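You operate a simulated robot arm through the tools that you are given. There is no shell and no other tool. Be economical: measure what you need, move in short steps, check, and stop when the job is done.

You run a simulated robot arm. Do the job below in one go: nothing can be reset, and whatever is moved stays where it is left.

## Task
Clamp the pink corded puck in the ring jig, plug it in and press its bellows button 4 times.
Fine: slider to TIGHT, pink plug in the pink socket; the display ends on BREATHS 4.

Only the result counts: the job must be done as asked and must still hold three seconds after the hand-in. Knocking over, shifting, dropping, spilling or breaking anything else fails it.

## Robot
A 6-joint arm with a two-finger parallel gripper on a trunk, on a base that drives. Base frame: it is fixed to the floor where the robot stands at the start and does not move with it; the origin is under the middle of the robot, x ahead of it, y to its left, z up; the surface under the hand at the start is at about z = 850. Units: mm, rad, N and s.
Its first joint turns from -2.897 to 2.897 rad. Places, roughly: pink bellows button [700, 100, 900]; pink knob slider [700, -200, 900]; pink ring jig [700, -100, 900]; pink socket [800, 100, 900]; white readout plate [1000, -400, 1100]. Payload 3.43 kg.
The tool frame sits at the grasp point between the pads (the TCP): z along the fingers, y along the line on which they close. The tips reach 34 mm beyond it. The gripper opens to 128 mm. The fingers are 24 mm wide and 12 mm thick; the gripper's body (48 by 130 mm) begins 96 mm behind the TCP.
Orientation is told as [roll, pitch, yaw] about the base's x, y, z axes, in that order, counted from this pose: with the fingers straight down and closing along the base's y, the tool's x points along the base's -x, its y along +y and its z along -z.

## Interface
- The arm moves only by the tool send_rows. Its argument "plan" is a list of rows, each a list of 2 entries, a list of its own where there are three numbers: the shift along the tool's x, y, z in units of 30 mm (1.0 is 30 mm), then the turn, a rotation vector about the tool's x, y, z in units of 6 degrees (1.0 is 6 degrees). In form: [[[tx, ty, tz], [ax, ay, az]], ...]. A call has 1 to 12 rows; each row shifts and turns the commanded pose from where the row before left it, along the tool's axes as they then stand. "jaw" is the gripper command, from -1 (shut) to 1 (fully open), values between in proportion, set as the call begins (left out, the last holds). A call with a number of a shift or a turn outside -1 to 1 is refused whole. Rows are played at 5 a second. More than 50 mm and 0.15 rad between two rows, or a gripper value outside its range, and nothing of the call is played. Where a pose cannot be reached the arm comes as near as it can. A force on the tool above 50 N (or 10 N above the force at the start of the call, whichever is more), or a blocked arm, ends the call early, and 0.2 s more pass. Each finger travels about 153 mm/s and halts on what it meets, pressing with about 32 N; the grip force reading is that of the motor and also rises with nothing between the fingers. The clock runs only during rows and for 0.2 s after the last one: add rows that do not move to give the fingers time. The reply holds the time, the measured pose of the TCP, the force on the tool along the base axes, the opening and the grip force, in the units named above and with some noise, with the torque about the TCP (base axes, N m) and any sound that the robot's microphone picked up.
- Cameras (640 x 400 px; columns grow to the right, rows downward): "scene" is now at [165.2, 193.6, 1218.4]; the picture's right is [-0.30, -0.95, 0.00], its down [-0.38, 0.12, -0.92] and it looks along [0.88, -0.27, -0.40] (base axes); focal length 266 px, centre (320, 200). "wrist" rides on the gripper at [76, -11, -160] in the tool frame; the picture's right is [0.15, 0.99, 0.00], its down [-0.88, 0.13, -0.46] and it looks along [-0.45, 0.07, 0.89] (tool axes); focal length 234 px, centre (320, 200). There is no depth. A picture from a camera that has moved, and an enlarged one, comes with that camera's place and axes in the base frame and with its lens.
- camera(camera): a new picture of that camera. It takes no simulated time.
- drive_base(legs): drives the robot by 1 to 6 legs, each [ahead, left, turn to the left] in mm, mm and rad, along the robot's own axes; the way and the turn of a leg run together, so that a leg with both is an arc; at most 1500 mm and 3.142 rad a leg. The arm and the cameras ride along, it lands a little off, and it stops where it bumps. It gives what a move gives.
- turn_head(pan, tilt): turns the head with the scene camera to pan (to the left, within 2.496 rad either way) and tilt (down, from -0.506 to 1.204), counted from straight ahead of the robot. It gives what a move gives.
- enlarge(camera, box): a new picture of the part [left, top, right, bottom] of that camera's present view, enlarged. It takes no simulated time.
- close_job(): hands the job in; it is judged then, once.

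Work in short steps. Places have to be worked out from the pictures, the camera data and where the tool is seen: move nearer, look again, correct. Check each grasp and each placing, and mend what went wrong. You have 120 turns and 82 pictures in all, those below and enlarged ones among them. Open the gripper and draw the arm clear of the work before you hand the job in, unless the task says otherwise; then end with one line.

The tools are called after "Call:" as a command line: name --argument value ..., lists and objects as JSON in quotes. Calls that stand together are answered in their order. send_rows: Moves the arm, as the interface text tells. Its arguments: {"type":"object","properties":{"plan":{"type":"array","items":{"type":"array"}},"jaw":{"type":"number"}},"required":["plan"]} The other tools are called the same way: drive_base (legs) drives the base; turn_head (pan, tilt) turns the head that bears the scene camera; camera (camera) takes a picture; enlarge (camera, box) takes an enlarged picture of a part of a camera's view; close_job () hands the job in.

At the start:

```text
time: 0.0
ee_pos: [688.2, -269.7, 1126.0]
orientation: [0.001, 0.0, 0.002]
wrist_force: [-0.7, -0.5, -0.7]
moment: [0.03, 0.01, 0.0]
grip_width: 127.8
finger_force: 0.1
robot x, y, heading: [1.4, 4.2, -0.002]
head pan, tilt: [-0.304, 0.407]
```

scene: 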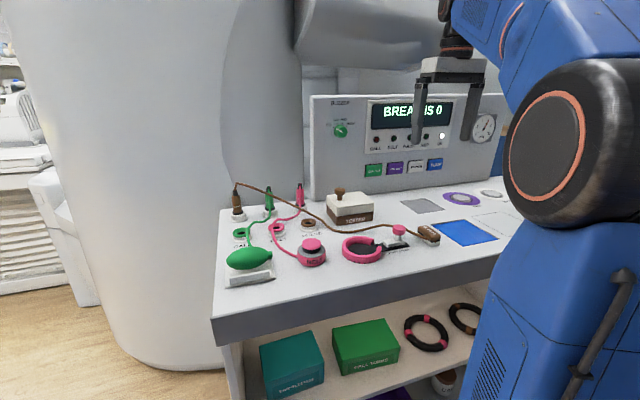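
wrist: 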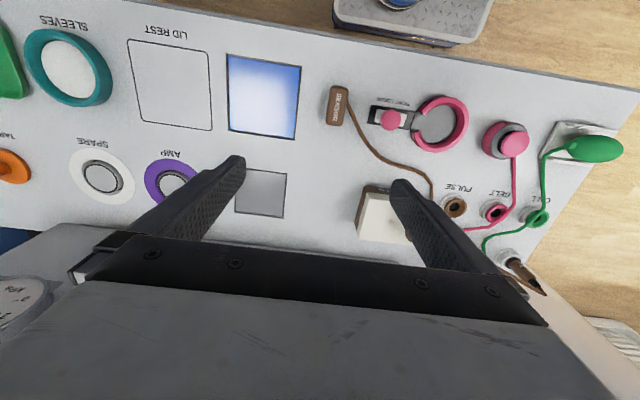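

The pictures show the pink puck, jig with slider, and pink plug standing behind. I enlarge both to locate details.

Call:
enlarge --camera "scene" --box '[210, 170, 450, 320]'

Call:
enlarge --camera "wrist" --box '[320, 70, 640, 270]'

Call:
enlarge --camera "scene" --box '[310, 80, 510, 205]'

```text
2.67 times, centred on (330, 245) of scene
camera zoom: at [165.2, 193.6, 1218.4], right [-0.3, -0.95, 0.0], down [-0.38, 0.12, -0.92], along [0.88, -0.27, -0.4], focal length 710 px, centre (293, 80)
```

zoom: 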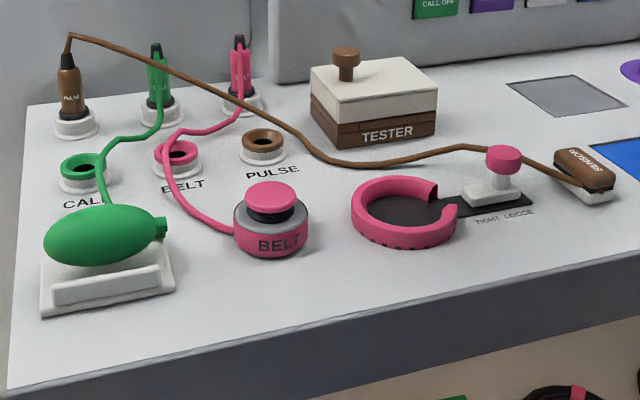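

```text
2.00 times, centred on (480, 170) of wrist
camera zoom: at [613.3, -279.4, 1286.5], right [-0.15, 0.99, 0.0], down [0.88, 0.13, 0.46], along [0.45, 0.07, -0.89], focal length 468 px, centre (0, 260)
```

zoom: 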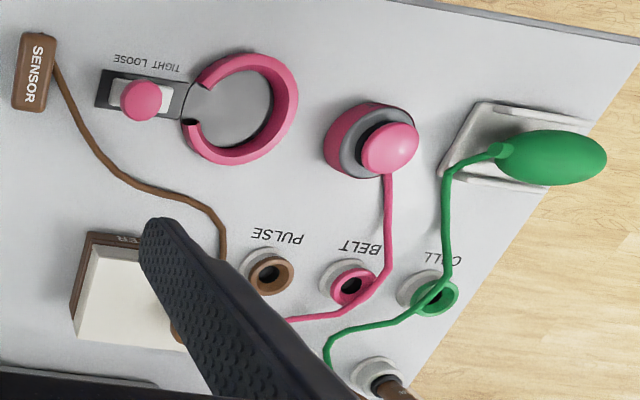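

```text
3.20 times, centred on (410, 142) of scene
camera zoom: at [165.2, 193.6, 1218.4], right [-0.3, -0.95, 0.0], down [-0.38, 0.12, -0.92], along [0.88, -0.27, -0.4], focal length 852 px, centre (32, 384)
```

zoom: 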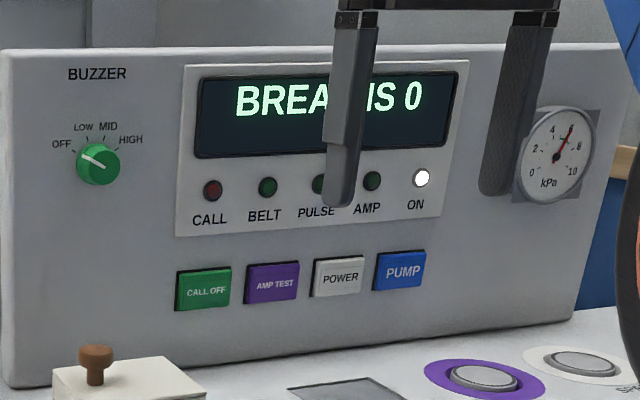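

The puck looks to be near (650, 60), the jig near (650, -60), and the knob near (652, -157) on the LOOSE side. I move the wrist camera over the puck for better measurements.

Call:
send_rows --plan '[[[0.2, 1, 0.2], [0, 0, 0]], [[0.2, 1, 0.2], [0, 0, 0]], [[0.2, 1, 0.2], [0, 0, 0]], [[0.2, 1, 0.2], [0, 0, 0]], [[0.2, 1, 0.2], [0, 0, 0]], [[0.2, 1, 0.2], [0, 0, 0]], [[0.2, 1, 0.2], [0, 0, 0]], [[0.2, 1, 0.2], [0, 0, 0]], [[0.2, 1, 0.2], [0, 0, 0]], [[0.2, 1, 0.2], [0, 0, 0]], [[0, 0, 0], [0, 0, 0]]]'

Call:
camera --camera "wrist"

Call:
camera --camera "scene"

```text
time: 2.4
ee_pos: [630.4, 31.7, 1063.8]
orientation: [0.0, -0.001, 0.001]
wrist_force: [-0.9, 0.3, 0.8]
moment: [0.0, -0.03, 0.01]
grip_width: 128.0
finger_force: 0.1
robot x, y, heading: [-1.1, -0.4, 0.001]
head pan, tilt: [-0.304, 0.407]
```

```text
76 pictures are left
camera wrist: at [555.0, 21.1, 1224.8], right [-0.15, 0.99, 0.0], down [0.88, 0.13, 0.46], along [0.45, 0.07, -0.89], focal length 234 px, centre (320, 200)
```

wrist: 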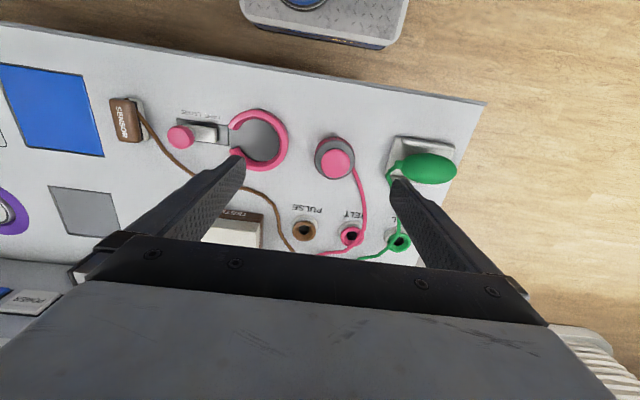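

```text
75 pictures are left
camera scene: at [165.2, 193.6, 1218.4], right [-0.3, -0.95, 0.0], down [-0.38, 0.12, -0.92], along [0.88, -0.27, -0.4], focal length 266 px, centre (320, 200)
```

scene: 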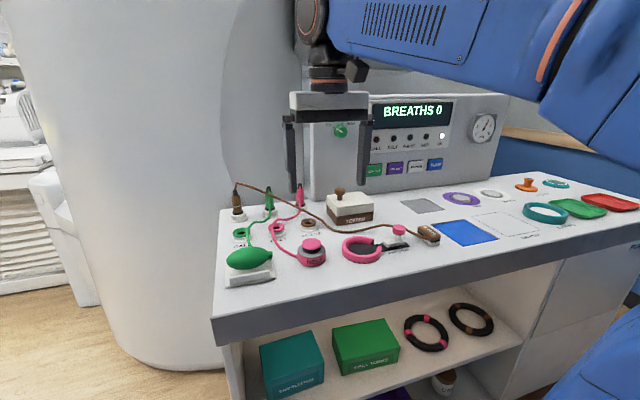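

I enlarge the puck and jig area for accurate pixel positions.

Call:
enlarge --camera "wrist" --box '[160, 90, 400, 240]'

Call:
enlarge --camera "scene" --box '[260, 210, 420, 310]'

```text
2.67 times, centred on (280, 165) of wrist
camera zoom: at [555.0, 21.1, 1224.8], right [-0.15, 0.99, 0.0], down [0.88, 0.13, 0.46], along [0.45, 0.07, -0.89], focal length 624 px, centre (427, 293)
```

zoom: 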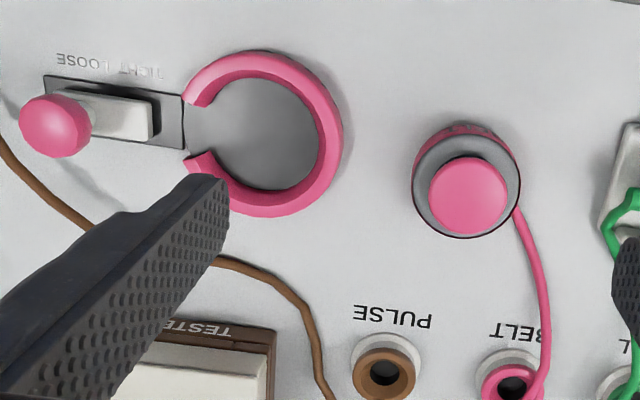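

```text
4.00 times, centred on (340, 260) of scene
camera zoom: at [165.2, 193.6, 1218.4], right [-0.3, -0.95, 0.0], down [-0.38, 0.12, -0.92], along [0.88, -0.27, -0.4], focal length 1065 px, centre (240, -40)
```

zoom: 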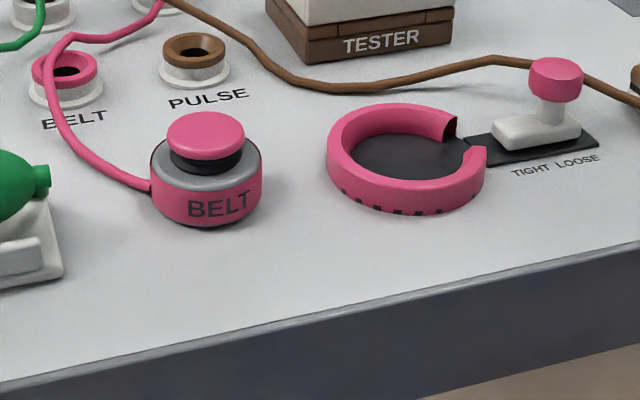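

Puck centre ≈ (659, 61), top of body z≈877, Ø≈62; jig centre ≈ (650, -60), ring top ≈866. I move above the puck, partly close the jaw and yaw by 15° to keep fingers away from the cord.

Call:
send_rows --plan '[[[-0.32, 0.33, 0.8], [0, 0, -0.5]], [[-0.32, 0.33, 0.8], [0, 0, -0.5]], [[-0.32, 0.33, 0.8], [0, 0, -0.5]], [[0, 0, 0.3], [0, 0, -0.5]], [[0, 0, 0], [0, 0, -0.5]], [[0, 0, 0], [0, 0, 0]]]' --jaw 0.45

Call:
camera --camera "wrist"

Call:
enlarge --camera "scene" --box '[230, 160, 430, 285]'

```text
time: 3.8
ee_pos: [655.6, 61.5, 982.7]
orientation: [0.0, 0.0, 0.263]
wrist_force: [0.1, 0.0, 0.5]
moment: [-0.04, -0.01, 0.0]
grip_width: 92.7
finger_force: 0.1
robot x, y, heading: [1.5, -1.9, 0.002]
head pan, tilt: [-0.304, 0.407]
```

```text
72 pictures are left
camera wrist: at [585.8, 32.4, 1144.6], right [-0.4, 0.92, 0.0], down [0.82, 0.35, 0.46], along [0.42, 0.18, -0.89], focal length 234 px, centre (320, 200)
```

wrist: 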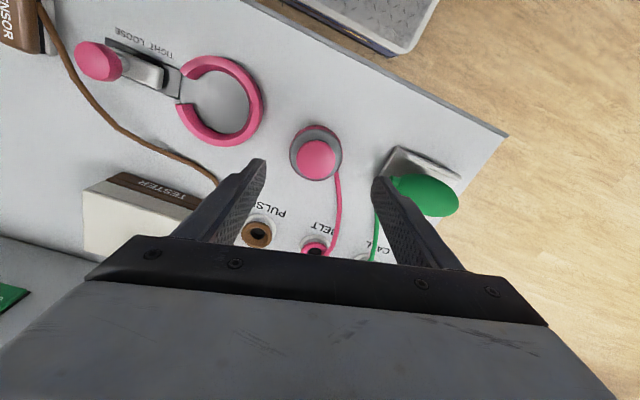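

```text
3.20 times, centred on (330, 222) of scene
camera zoom: at [165.2, 193.6, 1218.4], right [-0.3, -0.95, 0.0], down [-0.38, 0.12, -0.92], along [0.88, -0.27, -0.4], focal length 852 px, centre (288, 128)
```

zoom: 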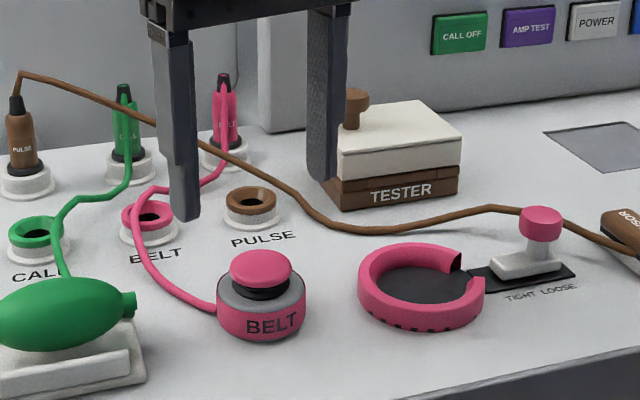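

Puck estimate now ≈ (656, 58). I descend to TCP z≈925 (tips 891) and check.

Call:
send_rows --plan '[[[0, -0.08, 0.65], [0, 0, 0]], [[0, 0, 0.65], [0, 0, 0]], [[0, 0, 0.6], [0, 0, 0]], [[0, 0, 0], [0, 0, 0]]]'

Call:
camera --camera "wrist"

Call:
enlarge --camera "scene" --box '[250, 190, 410, 290]'

```text
time: 4.8
ee_pos: [656.2, 58.8, 927.5]
orientation: [0.0, 0.001, 0.261]
wrist_force: [0.1, 0.9, 0.1]
moment: [-0.05, -0.01, 0.02]
grip_width: 92.9
finger_force: 0.1
robot x, y, heading: [-4.4, -2.5, 0.003]
head pan, tilt: [-0.304, 0.407]
```

```text
70 pictures are left
camera wrist: at [586.9, 30.0, 1088.4], right [-0.4, 0.92, 0.0], down [0.82, 0.35, 0.46], along [0.42, 0.18, -0.89], focal length 234 px, centre (320, 200)
```

wrist: 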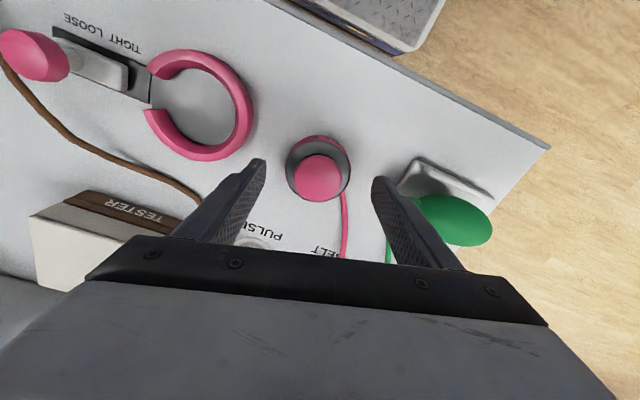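

```text
4.00 times, centred on (330, 240) of scene
camera zoom: at [165.2, 193.6, 1218.4], right [-0.3, -0.95, 0.0], down [-0.38, 0.12, -0.92], along [0.88, -0.27, -0.4], focal length 1065 px, centre (280, 40)
```

zoom: 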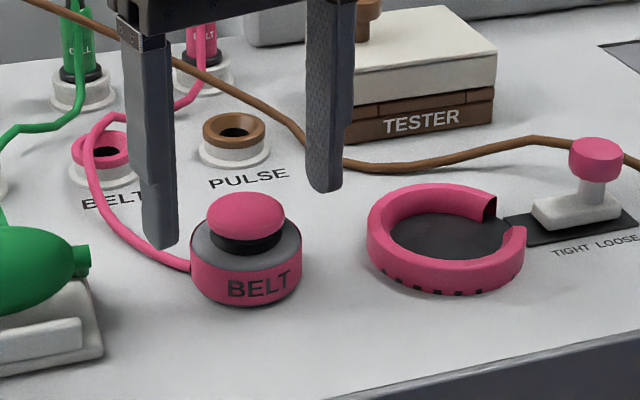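

The puck is centred between the fingers (657, 58.5). I descend to TCP z≈901 and close.

Call:
send_rows --plan '[[[0, 0, 0.45], [0, 0, 0]], [[0, 0, 0.43], [0, 0, 0]], [[0, 0, 0], [0, 0, 0]]]'

Call:
send_rows --plan '[[[0, 0, 0], [0, 0, 0]], [[0, 0, 0], [0, 0, 0]], [[0, 0, 0], [0, 0, 0]]]' --jaw -0.1

Call:
camera --camera "wrist"

Call:
enlarge --camera "scene" --box '[250, 190, 410, 290]'

```text
time: 5.6
ee_pos: [657.9, 60.9, 901.1]
orientation: [0.0, 0.0, 0.263]
wrist_force: [-0.3, -0.1, 1.4]
moment: [-0.01, 0.03, 0.01]
grip_width: 93.0
finger_force: 0.1
robot x, y, heading: [-1.0, -0.1, 0.005]
head pan, tilt: [-0.304, 0.407]
```

```text
time: 6.4
ee_pos: [657.0, 59.2, 902.1]
orientation: [0.001, 0.0, 0.263]
wrist_force: [-0.8, 0.6, 1.0]
moment: [0.1, -0.09, 0.07]
grip_width: 60.7
finger_force: 32.1
robot x, y, heading: [0.1, -2.9, -0.003]
head pan, tilt: [-0.304, 0.407]
```

```text
68 pictures are left
camera wrist: at [587.3, 29.9, 1062.4], right [-0.4, 0.92, 0.0], down [0.82, 0.35, 0.46], along [0.42, 0.18, -0.89], focal length 234 px, centre (320, 200)
```

wrist: 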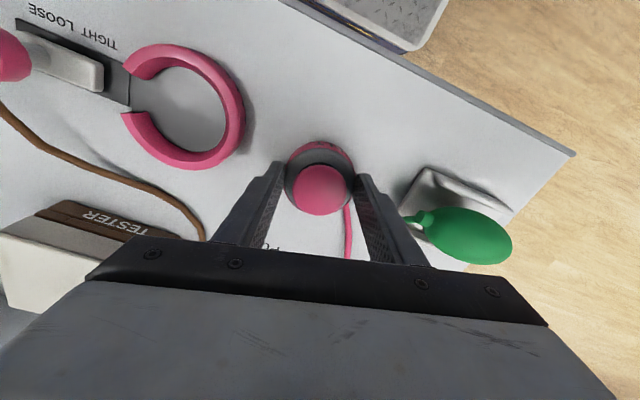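

```text
4.00 times, centred on (330, 240) of scene
camera zoom: at [165.2, 193.6, 1218.4], right [-0.3, -0.95, 0.0], down [-0.38, 0.12, -0.92], along [0.88, -0.27, -0.4], focal length 1065 px, centre (280, 40)
```

zoom: 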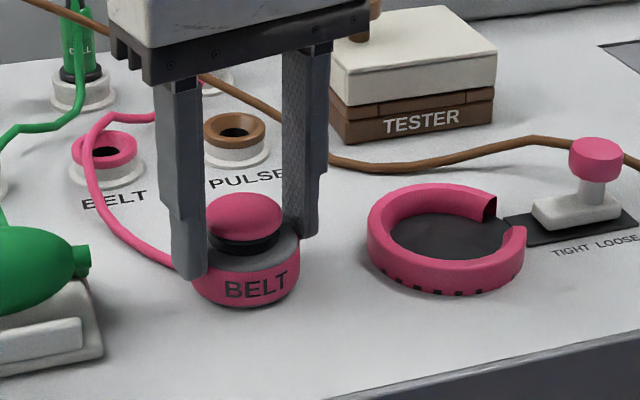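

Gripped at 60.7 mm. To centre the puck in the other axis too, I open slightly, turn 90° (away from the cord) and re-grip.

Call:
send_rows --plan '[[[0, 0, 0], [0, 0, 0]], [[0, 0, 0], [0, 0, -1]], [[0, 0, 0], [0, 0, -1]], [[0, 0, 0], [0, 0, -1]], [[0, 0, 0], [0, 0, -1]], [[0, 0, 0], [0, 0, -1]], [[0, 0, 0], [0, 0, -1]], [[0, 0, 0], [0, 0, -1]], [[0, 0, 0], [0, 0, -1]]]' --jaw 0.25

Call:
send_rows --plan '[[[0, 0, 0], [0, 0, -1]], [[0, 0, 0], [0, 0, -1]], [[0, 0, 0], [0, 0, -1]], [[0, 0, 0], [0, 0, -1]], [[0, 0, 0], [0, 0, -1]], [[0, 0, 0], [0, 0, -1]], [[0, 0, 0], [0, 0, -1]], [[0, 0, 0], [0, 0, 0]]]'

Call:
send_rows --plan '[[[0, 0, 0], [0, 0, 0]], [[0, 0, 0], [0, 0, 0]], [[0, 0, 0], [0, 0, 0]]]' --jaw -0.1

Call:
camera --camera "wrist"

Call:
camera --camera "scene"

```text
time: 8.4
ee_pos: [656.3, 59.1, 901.9]
orientation: [0.0, 0.0, 1.1]
wrist_force: [0.3, 0.6, -0.1]
moment: [0.03, 0.0, -0.01]
grip_width: 80.2
finger_force: 0.2
robot x, y, heading: [3.3, -0.9, -0.006]
head pan, tilt: [-0.304, 0.407]
```

```text
time: 10.2
ee_pos: [657.9, 59.2, 900.9]
orientation: [0.001, 0.0, 1.835]
wrist_force: [0.3, -0.1, 0.5]
moment: [0.02, -0.05, 0.02]
grip_width: 80.1
finger_force: 0.0
robot x, y, heading: [-0.2, -3.6, -0.002]
head pan, tilt: [-0.304, 0.407]
```

```text
time: 11.0
ee_pos: [655.8, 60.3, 901.3]
orientation: [0.001, 0.0, 1.833]
wrist_force: [-0.7, 0.1, 2.0]
moment: [-0.04, 0.05, -0.03]
grip_width: 62.8
finger_force: 32.1
robot x, y, heading: [1.2, -1.1, 0.001]
head pan, tilt: [-0.304, 0.407]
```

```text
66 pictures are left
camera wrist: at [687.6, -9.5, 1062.3], right [-0.92, -0.4, 0.0], down [-0.35, 0.82, 0.46], along [-0.18, 0.42, -0.89], focal length 234 px, centre (320, 200)
```

wrist: 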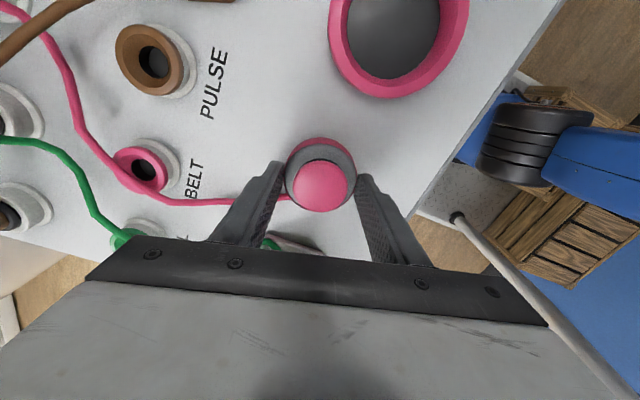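

```text
65 pictures are left
camera scene: at [165.2, 193.6, 1218.4], right [-0.3, -0.95, 0.0], down [-0.38, 0.12, -0.92], along [0.88, -0.27, -0.4], focal length 266 px, centre (320, 200)
```

scene: 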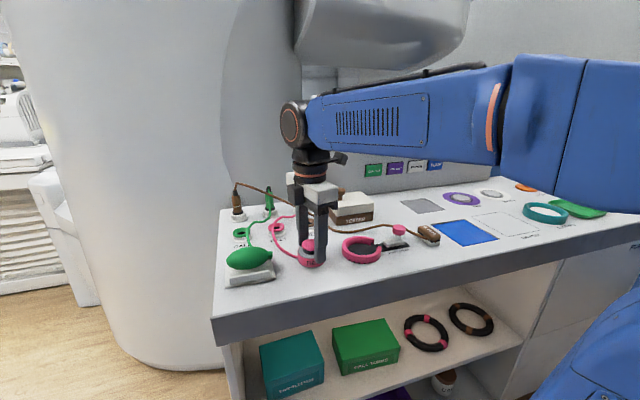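

Centred in both axes. I lift by 75 mm and shift toward the jig to look at it from this pose.

Call:
send_rows --plan '[[[0, 0, -0.8], [0, 0, 0]], [[0, 0, -0.9], [0, 0, 0]], [[0, 0, -0.8], [0, 0, 0]], [[0.79, 0.27, 0], [0, 0, 0]], [[0.79, 0.27, 0], [0, 0, 0]], [[0.79, 0.27, 0], [0, 0, 0]], [[0, 0, 0], [0, 0, 0]], [[0, 0, 0], [0, 0, 0]]]'

Call:
camera --camera "wrist"

Call:
enlarge --camera "scene" --box '[230, 170, 430, 295]'

```text
time: 12.8
ee_pos: [652.7, -15.1, 978.6]
orientation: [0.0, -0.001, 1.834]
wrist_force: [0.3, 0.0, -1.7]
moment: [0.03, 0.01, 0.0]
grip_width: 62.9
finger_force: 32.3
robot x, y, heading: [-0.7, 1.1, 0.0]
head pan, tilt: [-0.304, 0.407]
```

```text
64 pictures are left
camera wrist: at [683.4, -84.1, 1138.3], right [-0.92, -0.4, 0.0], down [-0.35, 0.82, 0.46], along [-0.18, 0.42, -0.89], focal length 234 px, centre (320, 200)
```

wrist: 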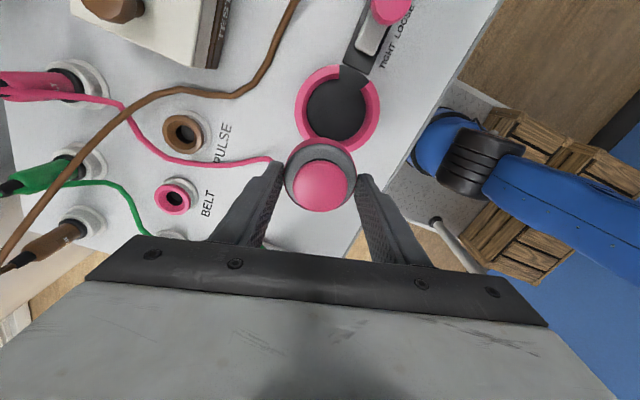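

```text
3.20 times, centred on (330, 232) of scene
camera zoom: at [165.3, 193.6, 1218.4], right [-0.3, -0.95, 0.0], down [-0.38, 0.12, -0.92], along [0.88, -0.27, -0.4], focal length 852 px, centre (288, 96)
```

zoom: 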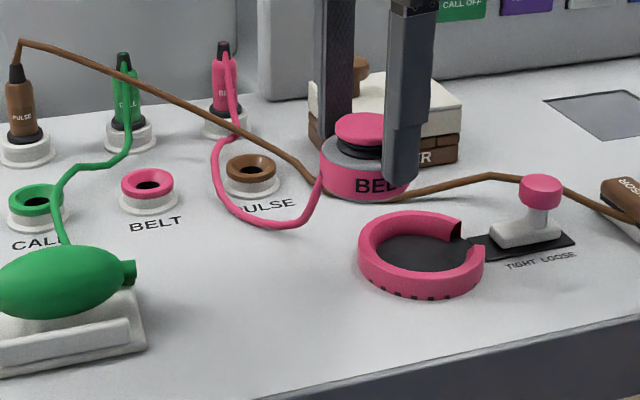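

I enlarge the wrist view to get the puck-to-jig offset precisely.

Call:
enlarge --camera "wrist" --box '[260, 50, 420, 220]'

```text
2.35 times, centred on (340, 135) of wrist
camera zoom: at [683.4, -84.1, 1138.3], right [-0.92, -0.4, 0.0], down [-0.35, 0.82, 0.46], along [-0.18, 0.42, -0.89], focal length 551 px, centre (273, 353)
```

zoom: 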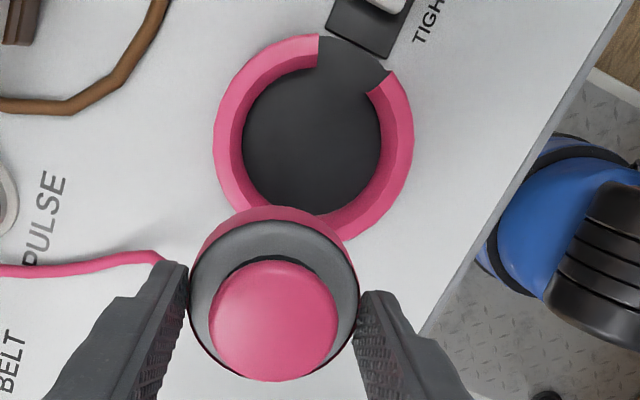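

Averaging estimates, the jig is at ≈ (652, -64). I hover the puck ~10 mm above the ring and check alignment.

Call:
send_rows --plan '[[[0.785, 0.223, 0], [0, 0, 0]], [[0.785, 0.223, 0], [0, 0, 0]], [[0, 0, 0.8], [0, 0, 0]], [[0, 0, 0.8], [0, 0, 0]], [[0, 0, 0], [0, 0, 0]], [[0, 0, 0], [0, 0, 0]]]'

Call:
enlarge --camera "wrist" --box '[240, 100, 400, 220]'

Call:
enlarge --camera "scene" --box '[310, 210, 410, 275]'

```text
time: 14.2
ee_pos: [648.9, -65.8, 928.3]
orientation: [0.0, 0.001, 1.833]
wrist_force: [-0.9, -0.2, -1.3]
moment: [0.03, 0.01, 0.01]
grip_width: 62.7
finger_force: 31.9
robot x, y, heading: [2.1, 1.7, -0.001]
head pan, tilt: [-0.304, 0.407]
```

```text
3.33 times, centred on (320, 160) of wrist
camera zoom: at [680.1, -134.4, 1088.9], right [-0.92, -0.4, 0.0], down [-0.35, 0.82, 0.46], along [-0.18, 0.42, -0.89], focal length 781 px, centre (320, 333)
```

zoom: 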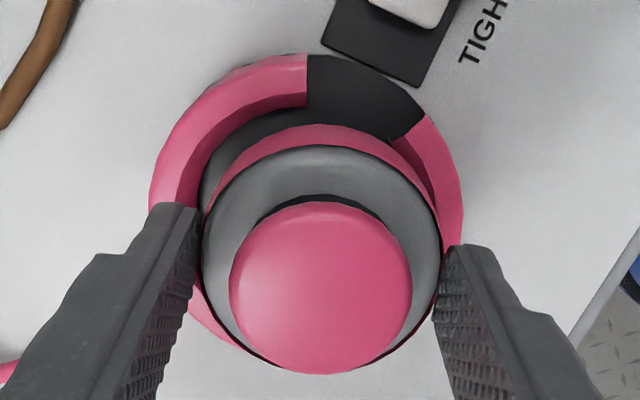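

```text
6.15 times, centred on (360, 242) of scene
camera zoom: at [165.3, 193.6, 1218.4], right [-0.3, -0.95, 0.0], down [-0.38, 0.12, -0.92], along [0.88, -0.27, -0.4], focal length 1639 px, centre (74, -62)
```

zoom: 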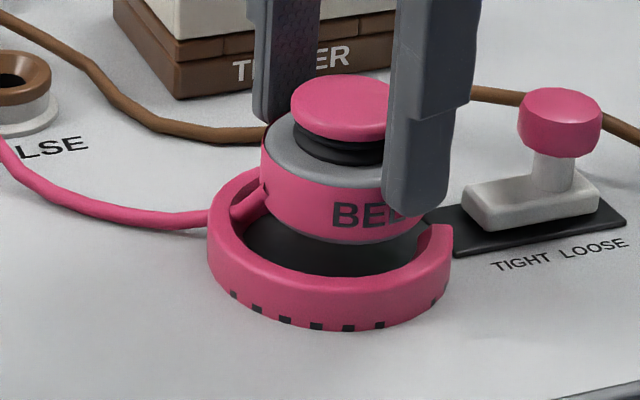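

The puck appears about 4 mm short in x and 1.5 mm in y relative to the ring. I correct and lower by 6 mm to recheck.

Call:
send_rows --plan '[[[-0.014, -0.142, 0], [0, 0, 0]], [[0, 0, 0.2], [0, 0, 0]], [[0, 0, 0], [0, 0, 0]], [[0, 0, 0], [0, 0, 0]]]'

Call:
enlarge --camera "wrist" --box '[240, 100, 400, 220]'

Call:
enlarge --camera "scene" --box '[310, 210, 410, 275]'

```text
time: 15.2
ee_pos: [653.7, -64.0, 921.8]
orientation: [0.0, 0.001, 1.832]
wrist_force: [0.5, 0.1, -1.3]
moment: [0.02, 0.04, 0.04]
grip_width: 62.8
finger_force: 31.7
robot x, y, heading: [3.6, -2.0, -0.001]
head pan, tilt: [-0.304, 0.407]
```

```text
3.33 times, centred on (320, 160) of wrist
camera zoom: at [685.1, -133.2, 1082.9], right [-0.92, -0.4, 0.0], down [-0.35, 0.82, 0.46], along [-0.18, 0.42, -0.89], focal length 781 px, centre (320, 333)
```

zoom: 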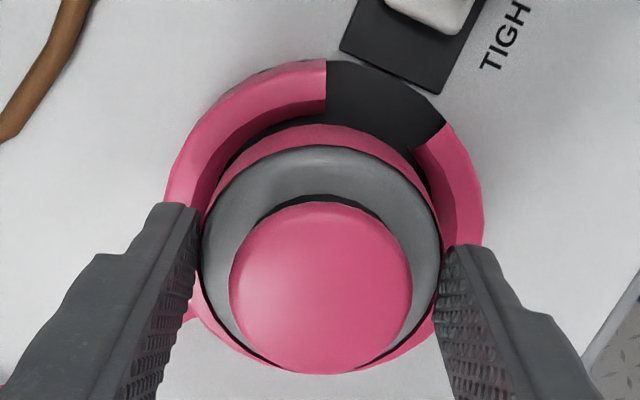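

```text
6.15 times, centred on (360, 242) of scene
camera zoom: at [165.3, 193.6, 1218.4], right [-0.3, -0.95, 0.0], down [-0.38, 0.12, -0.92], along [0.88, -0.27, -0.4], focal length 1639 px, centre (74, -62)
```

zoom: 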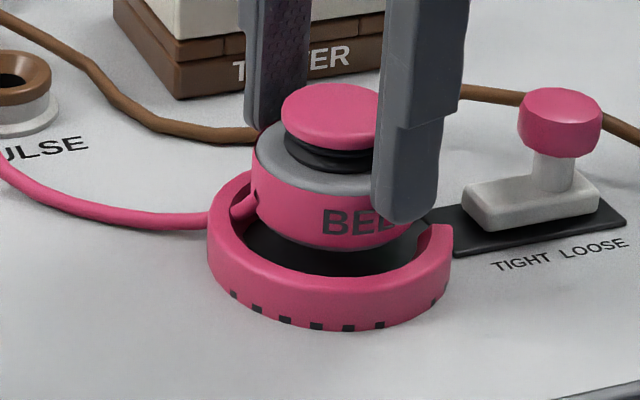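

Alignment is now within ~1–1.5 mm. I nudge slightly and lower gently in small rows.

Call:
send_rows --plan '[[[0.012, 0.02, 0], [0, 0, 0]], [[0, 0, 0.12], [0, 0, 0]], [[0, 0, 0.12], [0, 0, 0]], [[0, 0, 0.12], [0, 0, 0]], [[0, 0, 0], [0, 0, 0]]]'

Call:
enlarge --camera "scene" --box '[310, 210, 410, 275]'

```text
time: 16.4
ee_pos: [655.3, -62.9, 911.9]
orientation: [-0.001, -0.001, 1.833]
wrist_force: [-0.1, 0.0, -0.7]
moment: [0.02, 0.01, 0.01]
grip_width: 62.9
finger_force: 31.7
robot x, y, heading: [2.9, 3.2, 0.003]
head pan, tilt: [-0.304, 0.407]
```

```text
6.15 times, centred on (360, 242) of scene
camera zoom: at [165.3, 193.6, 1218.4], right [-0.3, -0.95, 0.0], down [-0.38, 0.12, -0.92], along [0.88, -0.27, -0.4], focal length 1639 px, centre (74, -62)
```

zoom: 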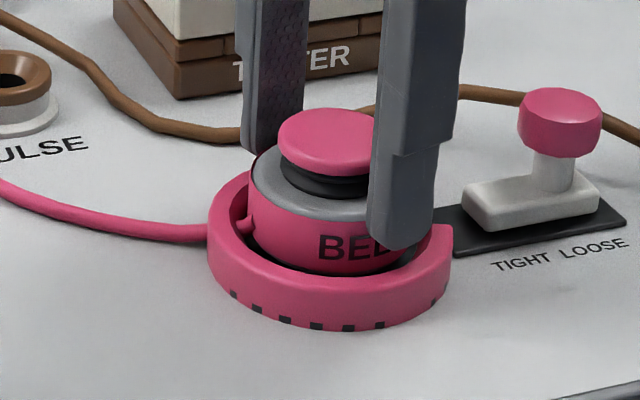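

The puck is entering with no force. I continue down.

Call:
send_rows --plan '[[[0, 0, 0.1], [0, 0, 0]], [[0, 0, 0.1], [0, 0, 0]], [[0, 0, 0.08], [0, 0, 0]], [[0, 0, 0], [0, 0, 0]]]'

Call:
enlarge --camera "scene" --box '[310, 210, 410, 275]'

Call:
enlarge --camera "wrist" --box '[240, 100, 400, 220]'

```text
time: 17.4
ee_pos: [652.9, -63.4, 904.4]
orientation: [-0.003, 0.0, 1.833]
wrist_force: [2.9, -0.8, 29.6]
moment: [-0.04, 0.03, -0.05]
grip_width: 63.1
finger_force: 31.9
robot x, y, heading: [-1.9, -0.8, 0.001]
head pan, tilt: [-0.304, 0.407]
```

```text
6.15 times, centred on (360, 242) of scene
camera zoom: at [164.6, 193.6, 1218.5], right [-0.3, -0.95, 0.0], down [-0.38, 0.12, -0.92], along [0.88, -0.27, -0.39], focal length 1639 px, centre (74, -62)
```

zoom: 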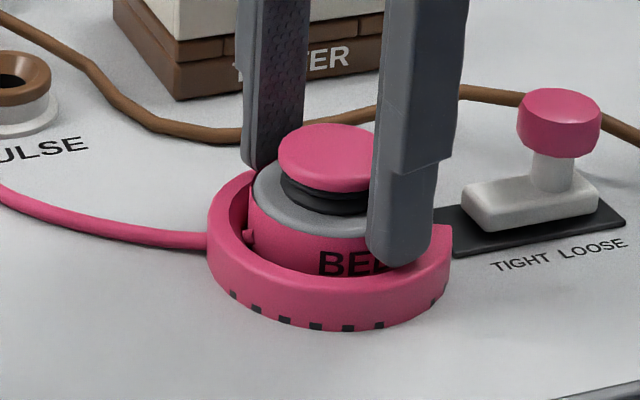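

```text
3.33 times, centred on (320, 160) of wrist
camera zoom: at [684.4, -132.9, 1065.2], right [-0.92, -0.4, 0.0], down [-0.35, 0.82, 0.45], along [-0.18, 0.42, -0.89], focal length 781 px, centre (320, 333)
```

zoom: 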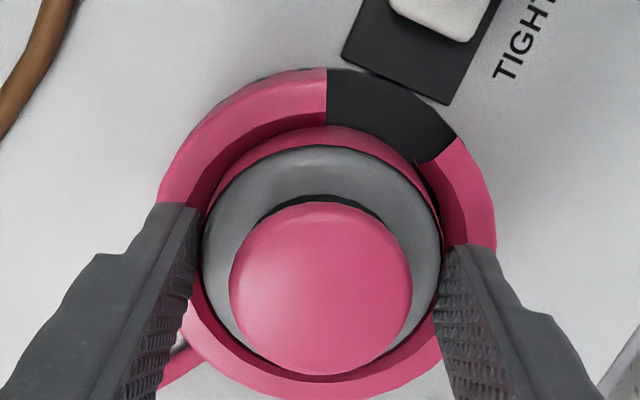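

30 N of contact: it appears seated on the jig floor plate. I release, lift clear and check.

Call:
send_rows --plan '[[[0, 0, -0.05], [0, 0, 0]], [[0, 0, 0], [0, 0, 0]], [[0, 0, 0], [0, 0, 0]], [[0, 0, -1], [0, 0, 0]], [[0, 0, -1], [0, 0, 0]], [[0, 0, -1], [0, 0, 0]], [[0, 0, 0], [0, 0, 0]]]' --jaw 0.25

Call:
enlarge --camera "scene" --box '[310, 210, 410, 275]'

Call:
enlarge --camera "wrist" --box '[240, 50, 420, 190]'

```text
time: 19.0
ee_pos: [655.1, -63.9, 995.9]
orientation: [0.0, 0.001, 1.831]
wrist_force: [0.6, 0.0, 0.5]
moment: [-0.03, 0.0, 0.01]
grip_width: 79.8
finger_force: 0.1
robot x, y, heading: [-2.1, 3.6, 0.001]
head pan, tilt: [-0.304, 0.407]
```

```text
6.15 times, centred on (360, 242) of scene
camera zoom: at [165.2, 193.6, 1218.4], right [-0.3, -0.95, 0.0], down [-0.38, 0.12, -0.92], along [0.88, -0.27, -0.4], focal length 1639 px, centre (74, -62)
```

zoom: 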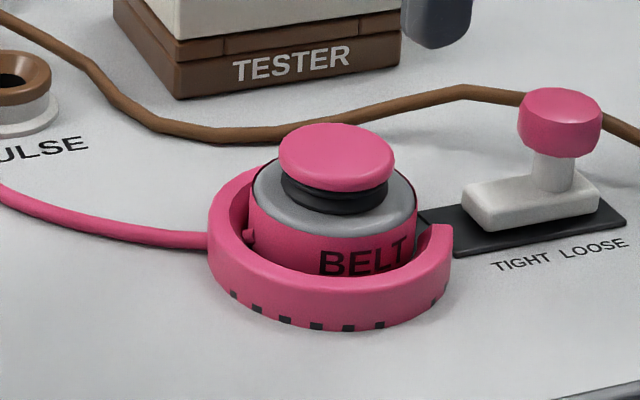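

```text
2.86 times, centred on (330, 120) of wrist
camera zoom: at [687.0, -133.3, 1156.6], right [-0.92, -0.4, 0.0], down [-0.35, 0.82, 0.46], along [-0.18, 0.42, -0.89], focal length 669 px, centre (291, 429)
```

zoom: 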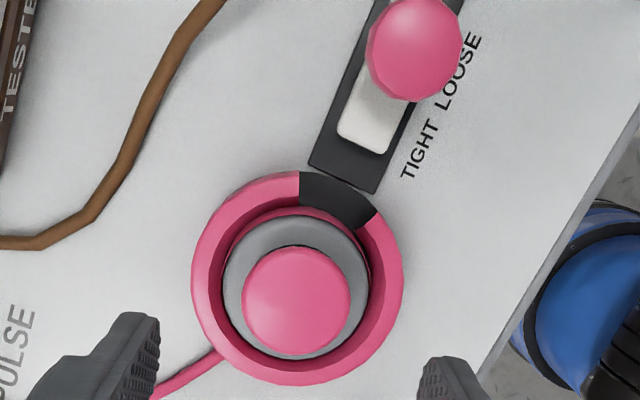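

The puck sits fully in the ring. Now the knob (≈(653, -158)): I turn to yaw 90°, narrow the jaw and move above it.

Call:
send_rows --plan '[[[0, 0, 0], [0, 0, 0.83]], [[0, 0, 0], [0, 0, 0.83]], [[0, 0, 0], [0, 0, 0.84]], [[0.79, 0, 0], [0, 0, 0]], [[0.79, 0, 0], [0, 0, 0]], [[0.79, 0, 0], [0, 0, 0]], [[0.79, 0, 0], [0, 0, 0]], [[0, 0, 0.5], [0, 0, 0]], [[0, 0, 0], [0, 0, 0]]]' --jaw -0.2

Call:
enlarge --camera "wrist" --box '[200, 50, 440, 250]'

Call:
enlarge --camera "scene" --box '[310, 190, 450, 275]'

```text
time: 21.0
ee_pos: [653.3, -158.7, 977.8]
orientation: [0.0, 0.001, 1.571]
wrist_force: [0.5, -0.5, -0.1]
moment: [0.03, 0.02, -0.04]
grip_width: 51.4
finger_force: 0.1
robot x, y, heading: [-1.0, -2.2, -0.001]
head pan, tilt: [-0.304, 0.407]
```

```text
2.00 times, centred on (320, 150) of wrist
camera zoom: at [665.3, -232.8, 1139.7], right [-0.99, -0.15, 0.0], down [-0.13, 0.88, 0.46], along [-0.07, 0.45, -0.89], focal length 468 px, centre (320, 300)
```

zoom: 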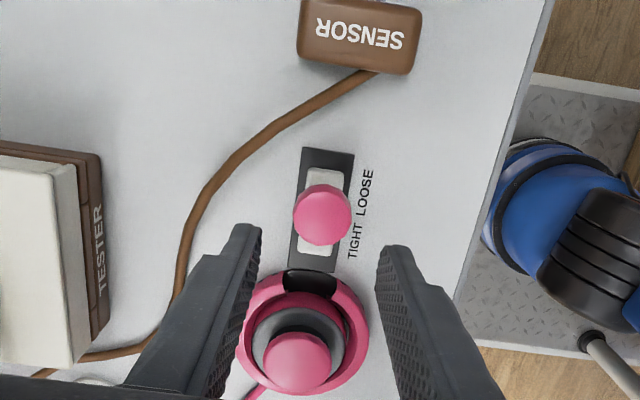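

```text
4.57 times, centred on (380, 232) of scene
camera zoom: at [165.2, 193.6, 1218.4], right [-0.3, -0.95, 0.0], down [-0.38, 0.12, -0.92], along [0.88, -0.27, -0.4], focal length 1218 px, centre (46, 51)
```

zoom: 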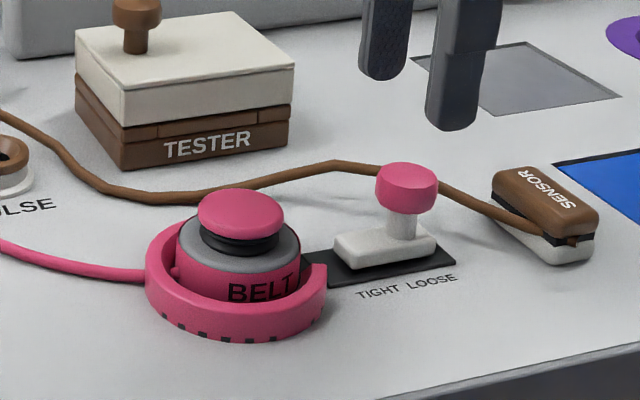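

Knob at ≈ (653, -160), z 883–902. I descend so the tips are at z≈878 and close on the knob.

Call:
send_rows --plan '[[[0.03, 0, 0.75], [0, 0, 0]], [[0, 0, 0.75], [0, 0, 0]], [[0, 0, 0.68], [0, 0, 0]], [[0, 0, 0], [0, 0, 0]]]'

Call:
send_rows --plan '[[[0, 0, 0], [0, 0, 0]], [[0, 0, 0], [0, 0, 0]], [[0, 0, 0], [0, 0, 0]]]' --jaw -0.7

Call:
enlarge --camera "scene" --box '[310, 190, 450, 275]'

```text
time: 22.0
ee_pos: [653.6, -159.8, 914.3]
orientation: [0.001, 0.001, 1.571]
wrist_force: [0.4, -0.4, -0.2]
moment: [0.04, 0.03, -0.02]
grip_width: 51.4
finger_force: 0.1
robot x, y, heading: [3.7, -0.3, -0.001]
head pan, tilt: [-0.304, 0.407]
```

```text
time: 22.8
ee_pos: [652.5, -159.5, 913.3]
orientation: [0.002, 0.001, 1.571]
wrist_force: [-38.9, 1.0, -15.3]
moment: [-0.13, 0.76, -0.11]
grip_width: 31.4
finger_force: 45.0
robot x, y, heading: [-3.0, 0.4, 0.005]
head pan, tilt: [-0.304, 0.407]
```

```text
4.57 times, centred on (380, 232) of scene
camera zoom: at [164.1, 193.5, 1218.5], right [-0.3, -0.95, 0.0], down [-0.38, 0.12, -0.92], along [0.88, -0.27, -0.39], focal length 1218 px, centre (46, 51)
```

zoom: 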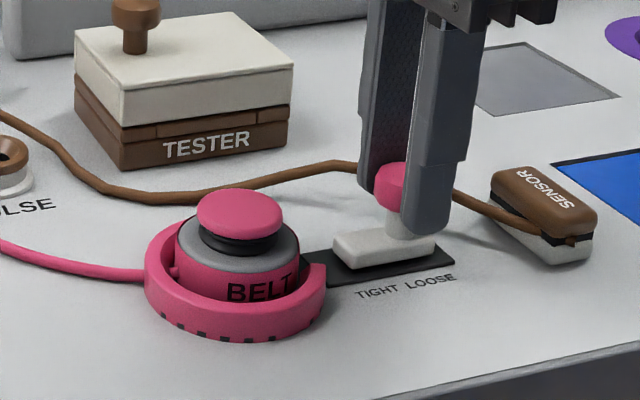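

The off-centre grip gives -39 N in x; I ease the tool 2 mm toward -x, then slide toward TIGHT (+y).

Call:
send_rows --plan '[[[0, 0.07, 0], [0, 0, 0]], [[0, 0, 0], [0, 0, 0]], [[0, 0, 0], [0, 0, 0]]]'

Call:
send_rows --plan '[[[-0.2, 0, 0], [0, 0, 0]], [[-0.2, 0, 0], [0, 0, 0]], [[-0.2, 0, 0], [0, 0, 0]], [[0, 0, 0], [0, 0, 0]]]'

Call:
enlarge --camera "scene" --box '[310, 190, 450, 275]'

```text
time: 23.6
ee_pos: [652.4, -159.1, 915.0]
orientation: [-0.001, 0.001, 1.57]
wrist_force: [-15.5, 0.0, -15.6]
moment: [0.24, 0.23, -0.03]
grip_width: 31.5
finger_force: 45.0
robot x, y, heading: [1.9, -0.0, -0.002]
head pan, tilt: [-0.304, 0.407]
```

```text
time: 24.6
ee_pos: [652.6, -141.5, 913.5]
orientation: [-0.001, 0.0, 1.571]
wrist_force: [3.7, -0.5, -3.0]
moment: [-0.21, -0.04, -0.03]
grip_width: 31.1
finger_force: 44.5
robot x, y, heading: [0.5, -0.5, 0.002]
head pan, tilt: [-0.304, 0.407]
```

```text
4.57 times, centred on (380, 232) of scene
camera zoom: at [165.5, 193.5, 1218.4], right [-0.3, -0.95, 0.0], down [-0.38, 0.12, -0.92], along [0.88, -0.27, -0.4], focal length 1218 px, centre (46, 51)
```

zoom: 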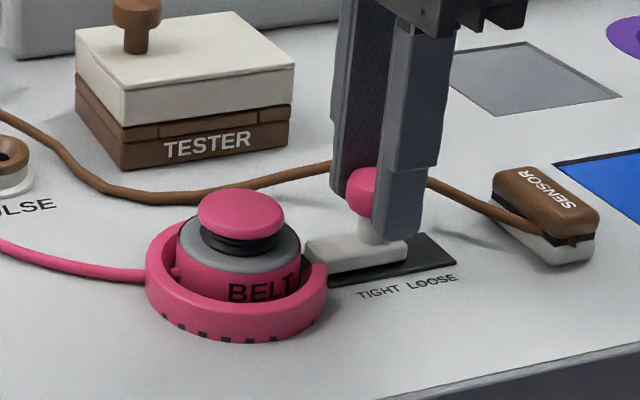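

It slides freely (18 mm). I continue in small rows until the stop.

Call:
send_rows --plan '[[[-0.1, 0, 0], [0, 0, 0]], [[-0.1, 0, 0], [0, 0, 0]], [[-0.1, 0, 0], [0, 0, 0]], [[-0.1, 0, 0], [0, 0, 0]], [[-0.1, 0, 0], [0, 0, 0]], [[0, 0, 0], [0, 0, 0]]]'

Call:
enlarge --camera "scene" --box '[310, 190, 450, 275]'

```text
time: 26.0
ee_pos: [652.6, -128.0, 914.6]
orientation: [-0.001, 0.002, 1.569]
wrist_force: [20.7, -36.4, 1.9]
moment: [-1.36, -0.41, -0.12]
grip_width: 31.7
finger_force: 44.8
robot x, y, heading: [2.1, -1.2, 0.001]
head pan, tilt: [-0.304, 0.407]
```

```text
4.57 times, centred on (380, 232) of scene
camera zoom: at [166.0, 191.9, 1218.5], right [-0.3, -0.95, 0.0], down [-0.38, 0.12, -0.92], along [0.88, -0.27, -0.4], focal length 1218 px, centre (46, 51)
```

zoom: 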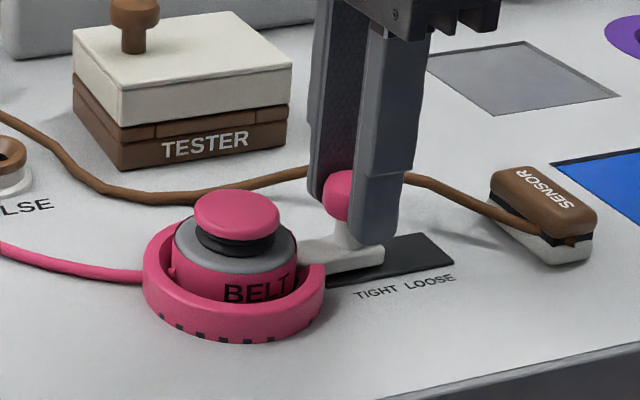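

The slider hit its stop after ~31 mm. I release and rise, then check.

Call:
send_rows --plan '[[[0, 0, 0], [0, 0, 0]], [[0, 0, 0], [0, 0, 0]], [[0, 0, -0.8], [0, 0, 0]], [[0, 0, -1], [0, 0, 0]], [[0, 0, -1], [0, 0, 0]], [[0, 0, 0], [0, 0, 0]]]' --jaw -0.2

Call:
enlarge --camera "scene" --box '[310, 190, 450, 275]'

Call:
camera --camera "wrist"

```text
time: 27.4
ee_pos: [650.9, -126.4, 999.9]
orientation: [0.0, 0.0, 1.57]
wrist_force: [1.4, 0.2, 1.1]
moment: [0.01, -0.02, -0.01]
grip_width: 51.4
finger_force: 0.0
robot x, y, heading: [-2.9, -0.5, 0.001]
head pan, tilt: [-0.304, 0.407]
```

```text
4.57 times, centred on (380, 232) of scene
camera zoom: at [165.3, 193.5, 1218.4], right [-0.3, -0.95, 0.0], down [-0.38, 0.12, -0.92], along [0.88, -0.27, -0.4], focal length 1218 px, centre (46, 51)
```

zoom: 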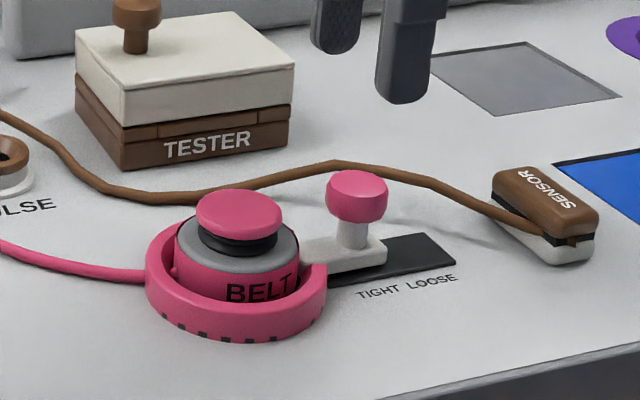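

```text
46 pictures are left
camera wrist: at [663.1, -200.9, 1160.1], right [-0.99, -0.15, 0.0], down [-0.13, 0.88, 0.46], along [-0.07, 0.45, -0.89], focal length 234 px, centre (320, 200)
```

wrist: 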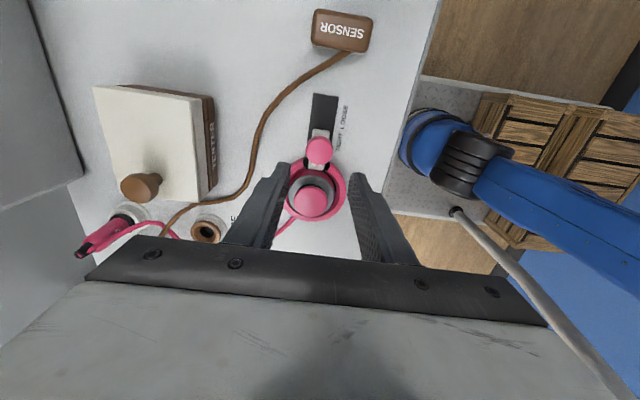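

Slider is at TIGHT with the puck clamped. Next the plug: I raise, turn back to yaw 0, and move near the plug stands to view them.

Call:
send_rows --plan '[[[0, 0, -0.5], [0, 0, 1]], [[0, 0, -0.5], [0, 0, 1]], [[0, 0, -0.5], [0, 0, 1]], [[0, 0, -0.5], [0, 0, 1]], [[0, 0, -0.5], [0, 0, 1]], [[0, 0, -0.5], [0, 0, 1]], [[0, 0, 0], [0, 0, 1]], [[0, 0, 0], [0, 0, 1]], [[0, 0, 0], [0, 0, 1]], [[0, 0, 0], [0, 0, 1]], [[0, 0, 0], [0, 0, 1]], [[0, 0, 0], [0, 0, 1]]]'

Call:
send_rows --plan '[[[0, 0, 0], [0, 0, 1]], [[0, 0, 0], [0, 0, 1]], [[0, 0, 0], [0, 0, 1]], [[-0.7, 0.7, 0], [0, 0, 0]], [[-0.7, 0.7, 0], [0, 0, 0]], [[-0.7, 0.7, 0], [0, 0, 0]], [[-0.7, 0.7, 0], [0, 0, 0]], [[-0.7, 0.7, 0], [0, 0, 0]], [[-0.7, 0.7, 0], [0, 0, 0]], [[-0.7, 0.7, 0], [0, 0, 0]], [[0, 0, 0], [0, 0, 0]]]'

Call:
camera --camera "wrist"

Call:
enlarge --camera "scene" --box '[220, 160, 380, 260]'

```text
time: 30.0
ee_pos: [651.9, -125.8, 1088.5]
orientation: [-0.002, 0.0, 0.31]
wrist_force: [0.4, 0.2, -0.5]
moment: [-0.01, 0.01, -0.04]
grip_width: 51.3
finger_force: 0.1
robot x, y, heading: [2.7, 2.8, 0.004]
head pan, tilt: [-0.304, 0.407]
```

```text
time: 32.4
ee_pos: [798.5, 21.2, 1087.7]
orientation: [0.0, 0.001, 0.0]
wrist_force: [-0.5, -0.1, -0.2]
moment: [0.01, -0.02, -0.02]
grip_width: 51.3
finger_force: 0.0
robot x, y, heading: [1.1, -0.7, -0.002]
head pan, tilt: [-0.304, 0.407]
```

```text
45 pictures are left
camera wrist: at [724.2, 10.3, 1248.6], right [-0.15, 0.99, 0.0], down [0.88, 0.13, 0.46], along [0.45, 0.07, -0.89], focal length 234 px, centre (320, 200)
```

wrist: 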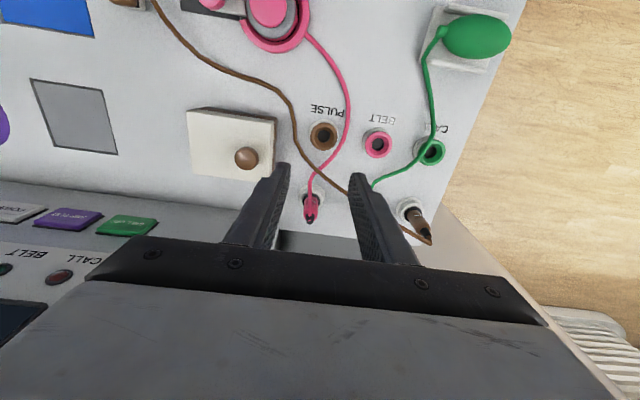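

```text
4.00 times, centred on (300, 210) of scene
camera zoom: at [165.2, 193.6, 1218.4], right [-0.3, -0.95, 0.0], down [-0.38, 0.12, -0.92], along [0.88, -0.27, -0.4], focal length 1065 px, centre (400, 160)
```

zoom: 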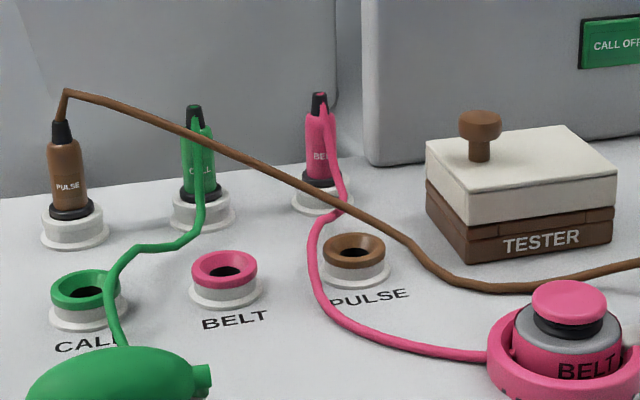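

The plug appears around (900–915, 28), top at z≈947. I move above it for a closer look.

Call:
send_rows --plan '[[[-0.9, 0.08, 0.4], [0, 0, 0]], [[-0.9, 0.08, 0.4], [0, 0, 0]], [[-0.9, 0.08, 0.4], [0, 0, 0]], [[0, 0, 0], [0, 0, 0]]]'

Call:
camera --camera "wrist"

Call:
enlarge --camera "scene" --box '[220, 150, 380, 250]'

```text
time: 33.4
ee_pos: [881.4, 28.6, 1054.4]
orientation: [0.0, 0.0, 0.0]
wrist_force: [0.8, 0.7, -0.6]
moment: [0.02, 0.04, 0.03]
grip_width: 51.4
finger_force: 0.1
robot x, y, heading: [0.6, 2.4, 0.002]
head pan, tilt: [-0.304, 0.407]
```

```text
43 pictures are left
camera wrist: at [806.2, 18.1, 1214.1], right [-0.15, 0.99, 0.0], down [0.88, 0.13, 0.46], along [0.45, 0.07, -0.89], focal length 234 px, centre (320, 200)
```

wrist: 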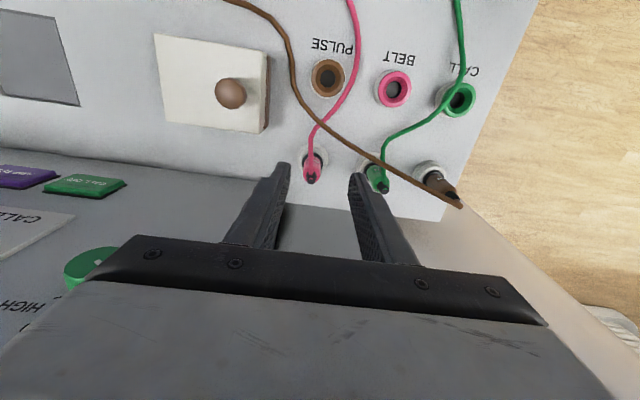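

```text
4.00 times, centred on (300, 200) of scene
camera zoom: at [165.2, 193.6, 1218.4], right [-0.3, -0.95, 0.0], down [-0.38, 0.12, -0.92], along [0.88, -0.27, -0.4], focal length 1065 px, centre (400, 200)
```

zoom: 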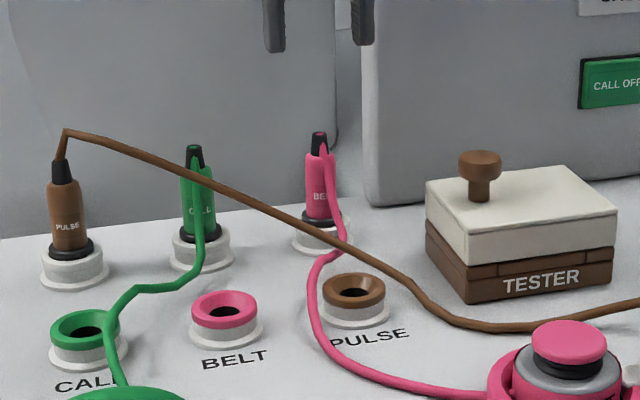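

I enlarge the plug region.

Call:
enlarge --camera "wrist" --box '[260, 50, 500, 210]'

```text
2.50 times, centred on (380, 130) of wrist
camera zoom: at [806.2, 18.1, 1214.1], right [-0.15, 0.99, 0.0], down [0.88, 0.13, 0.46], along [0.45, 0.07, -0.89], focal length 585 px, centre (170, 375)
```

zoom: 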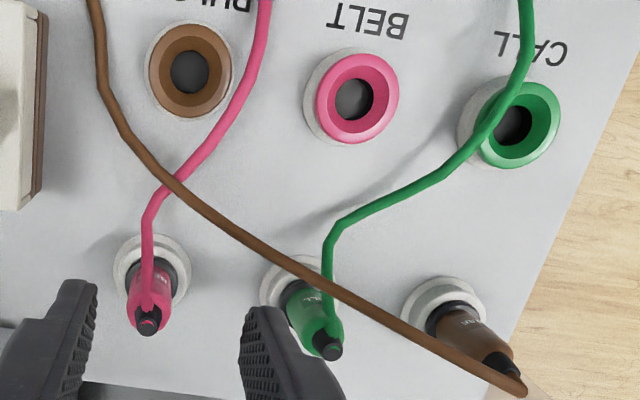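

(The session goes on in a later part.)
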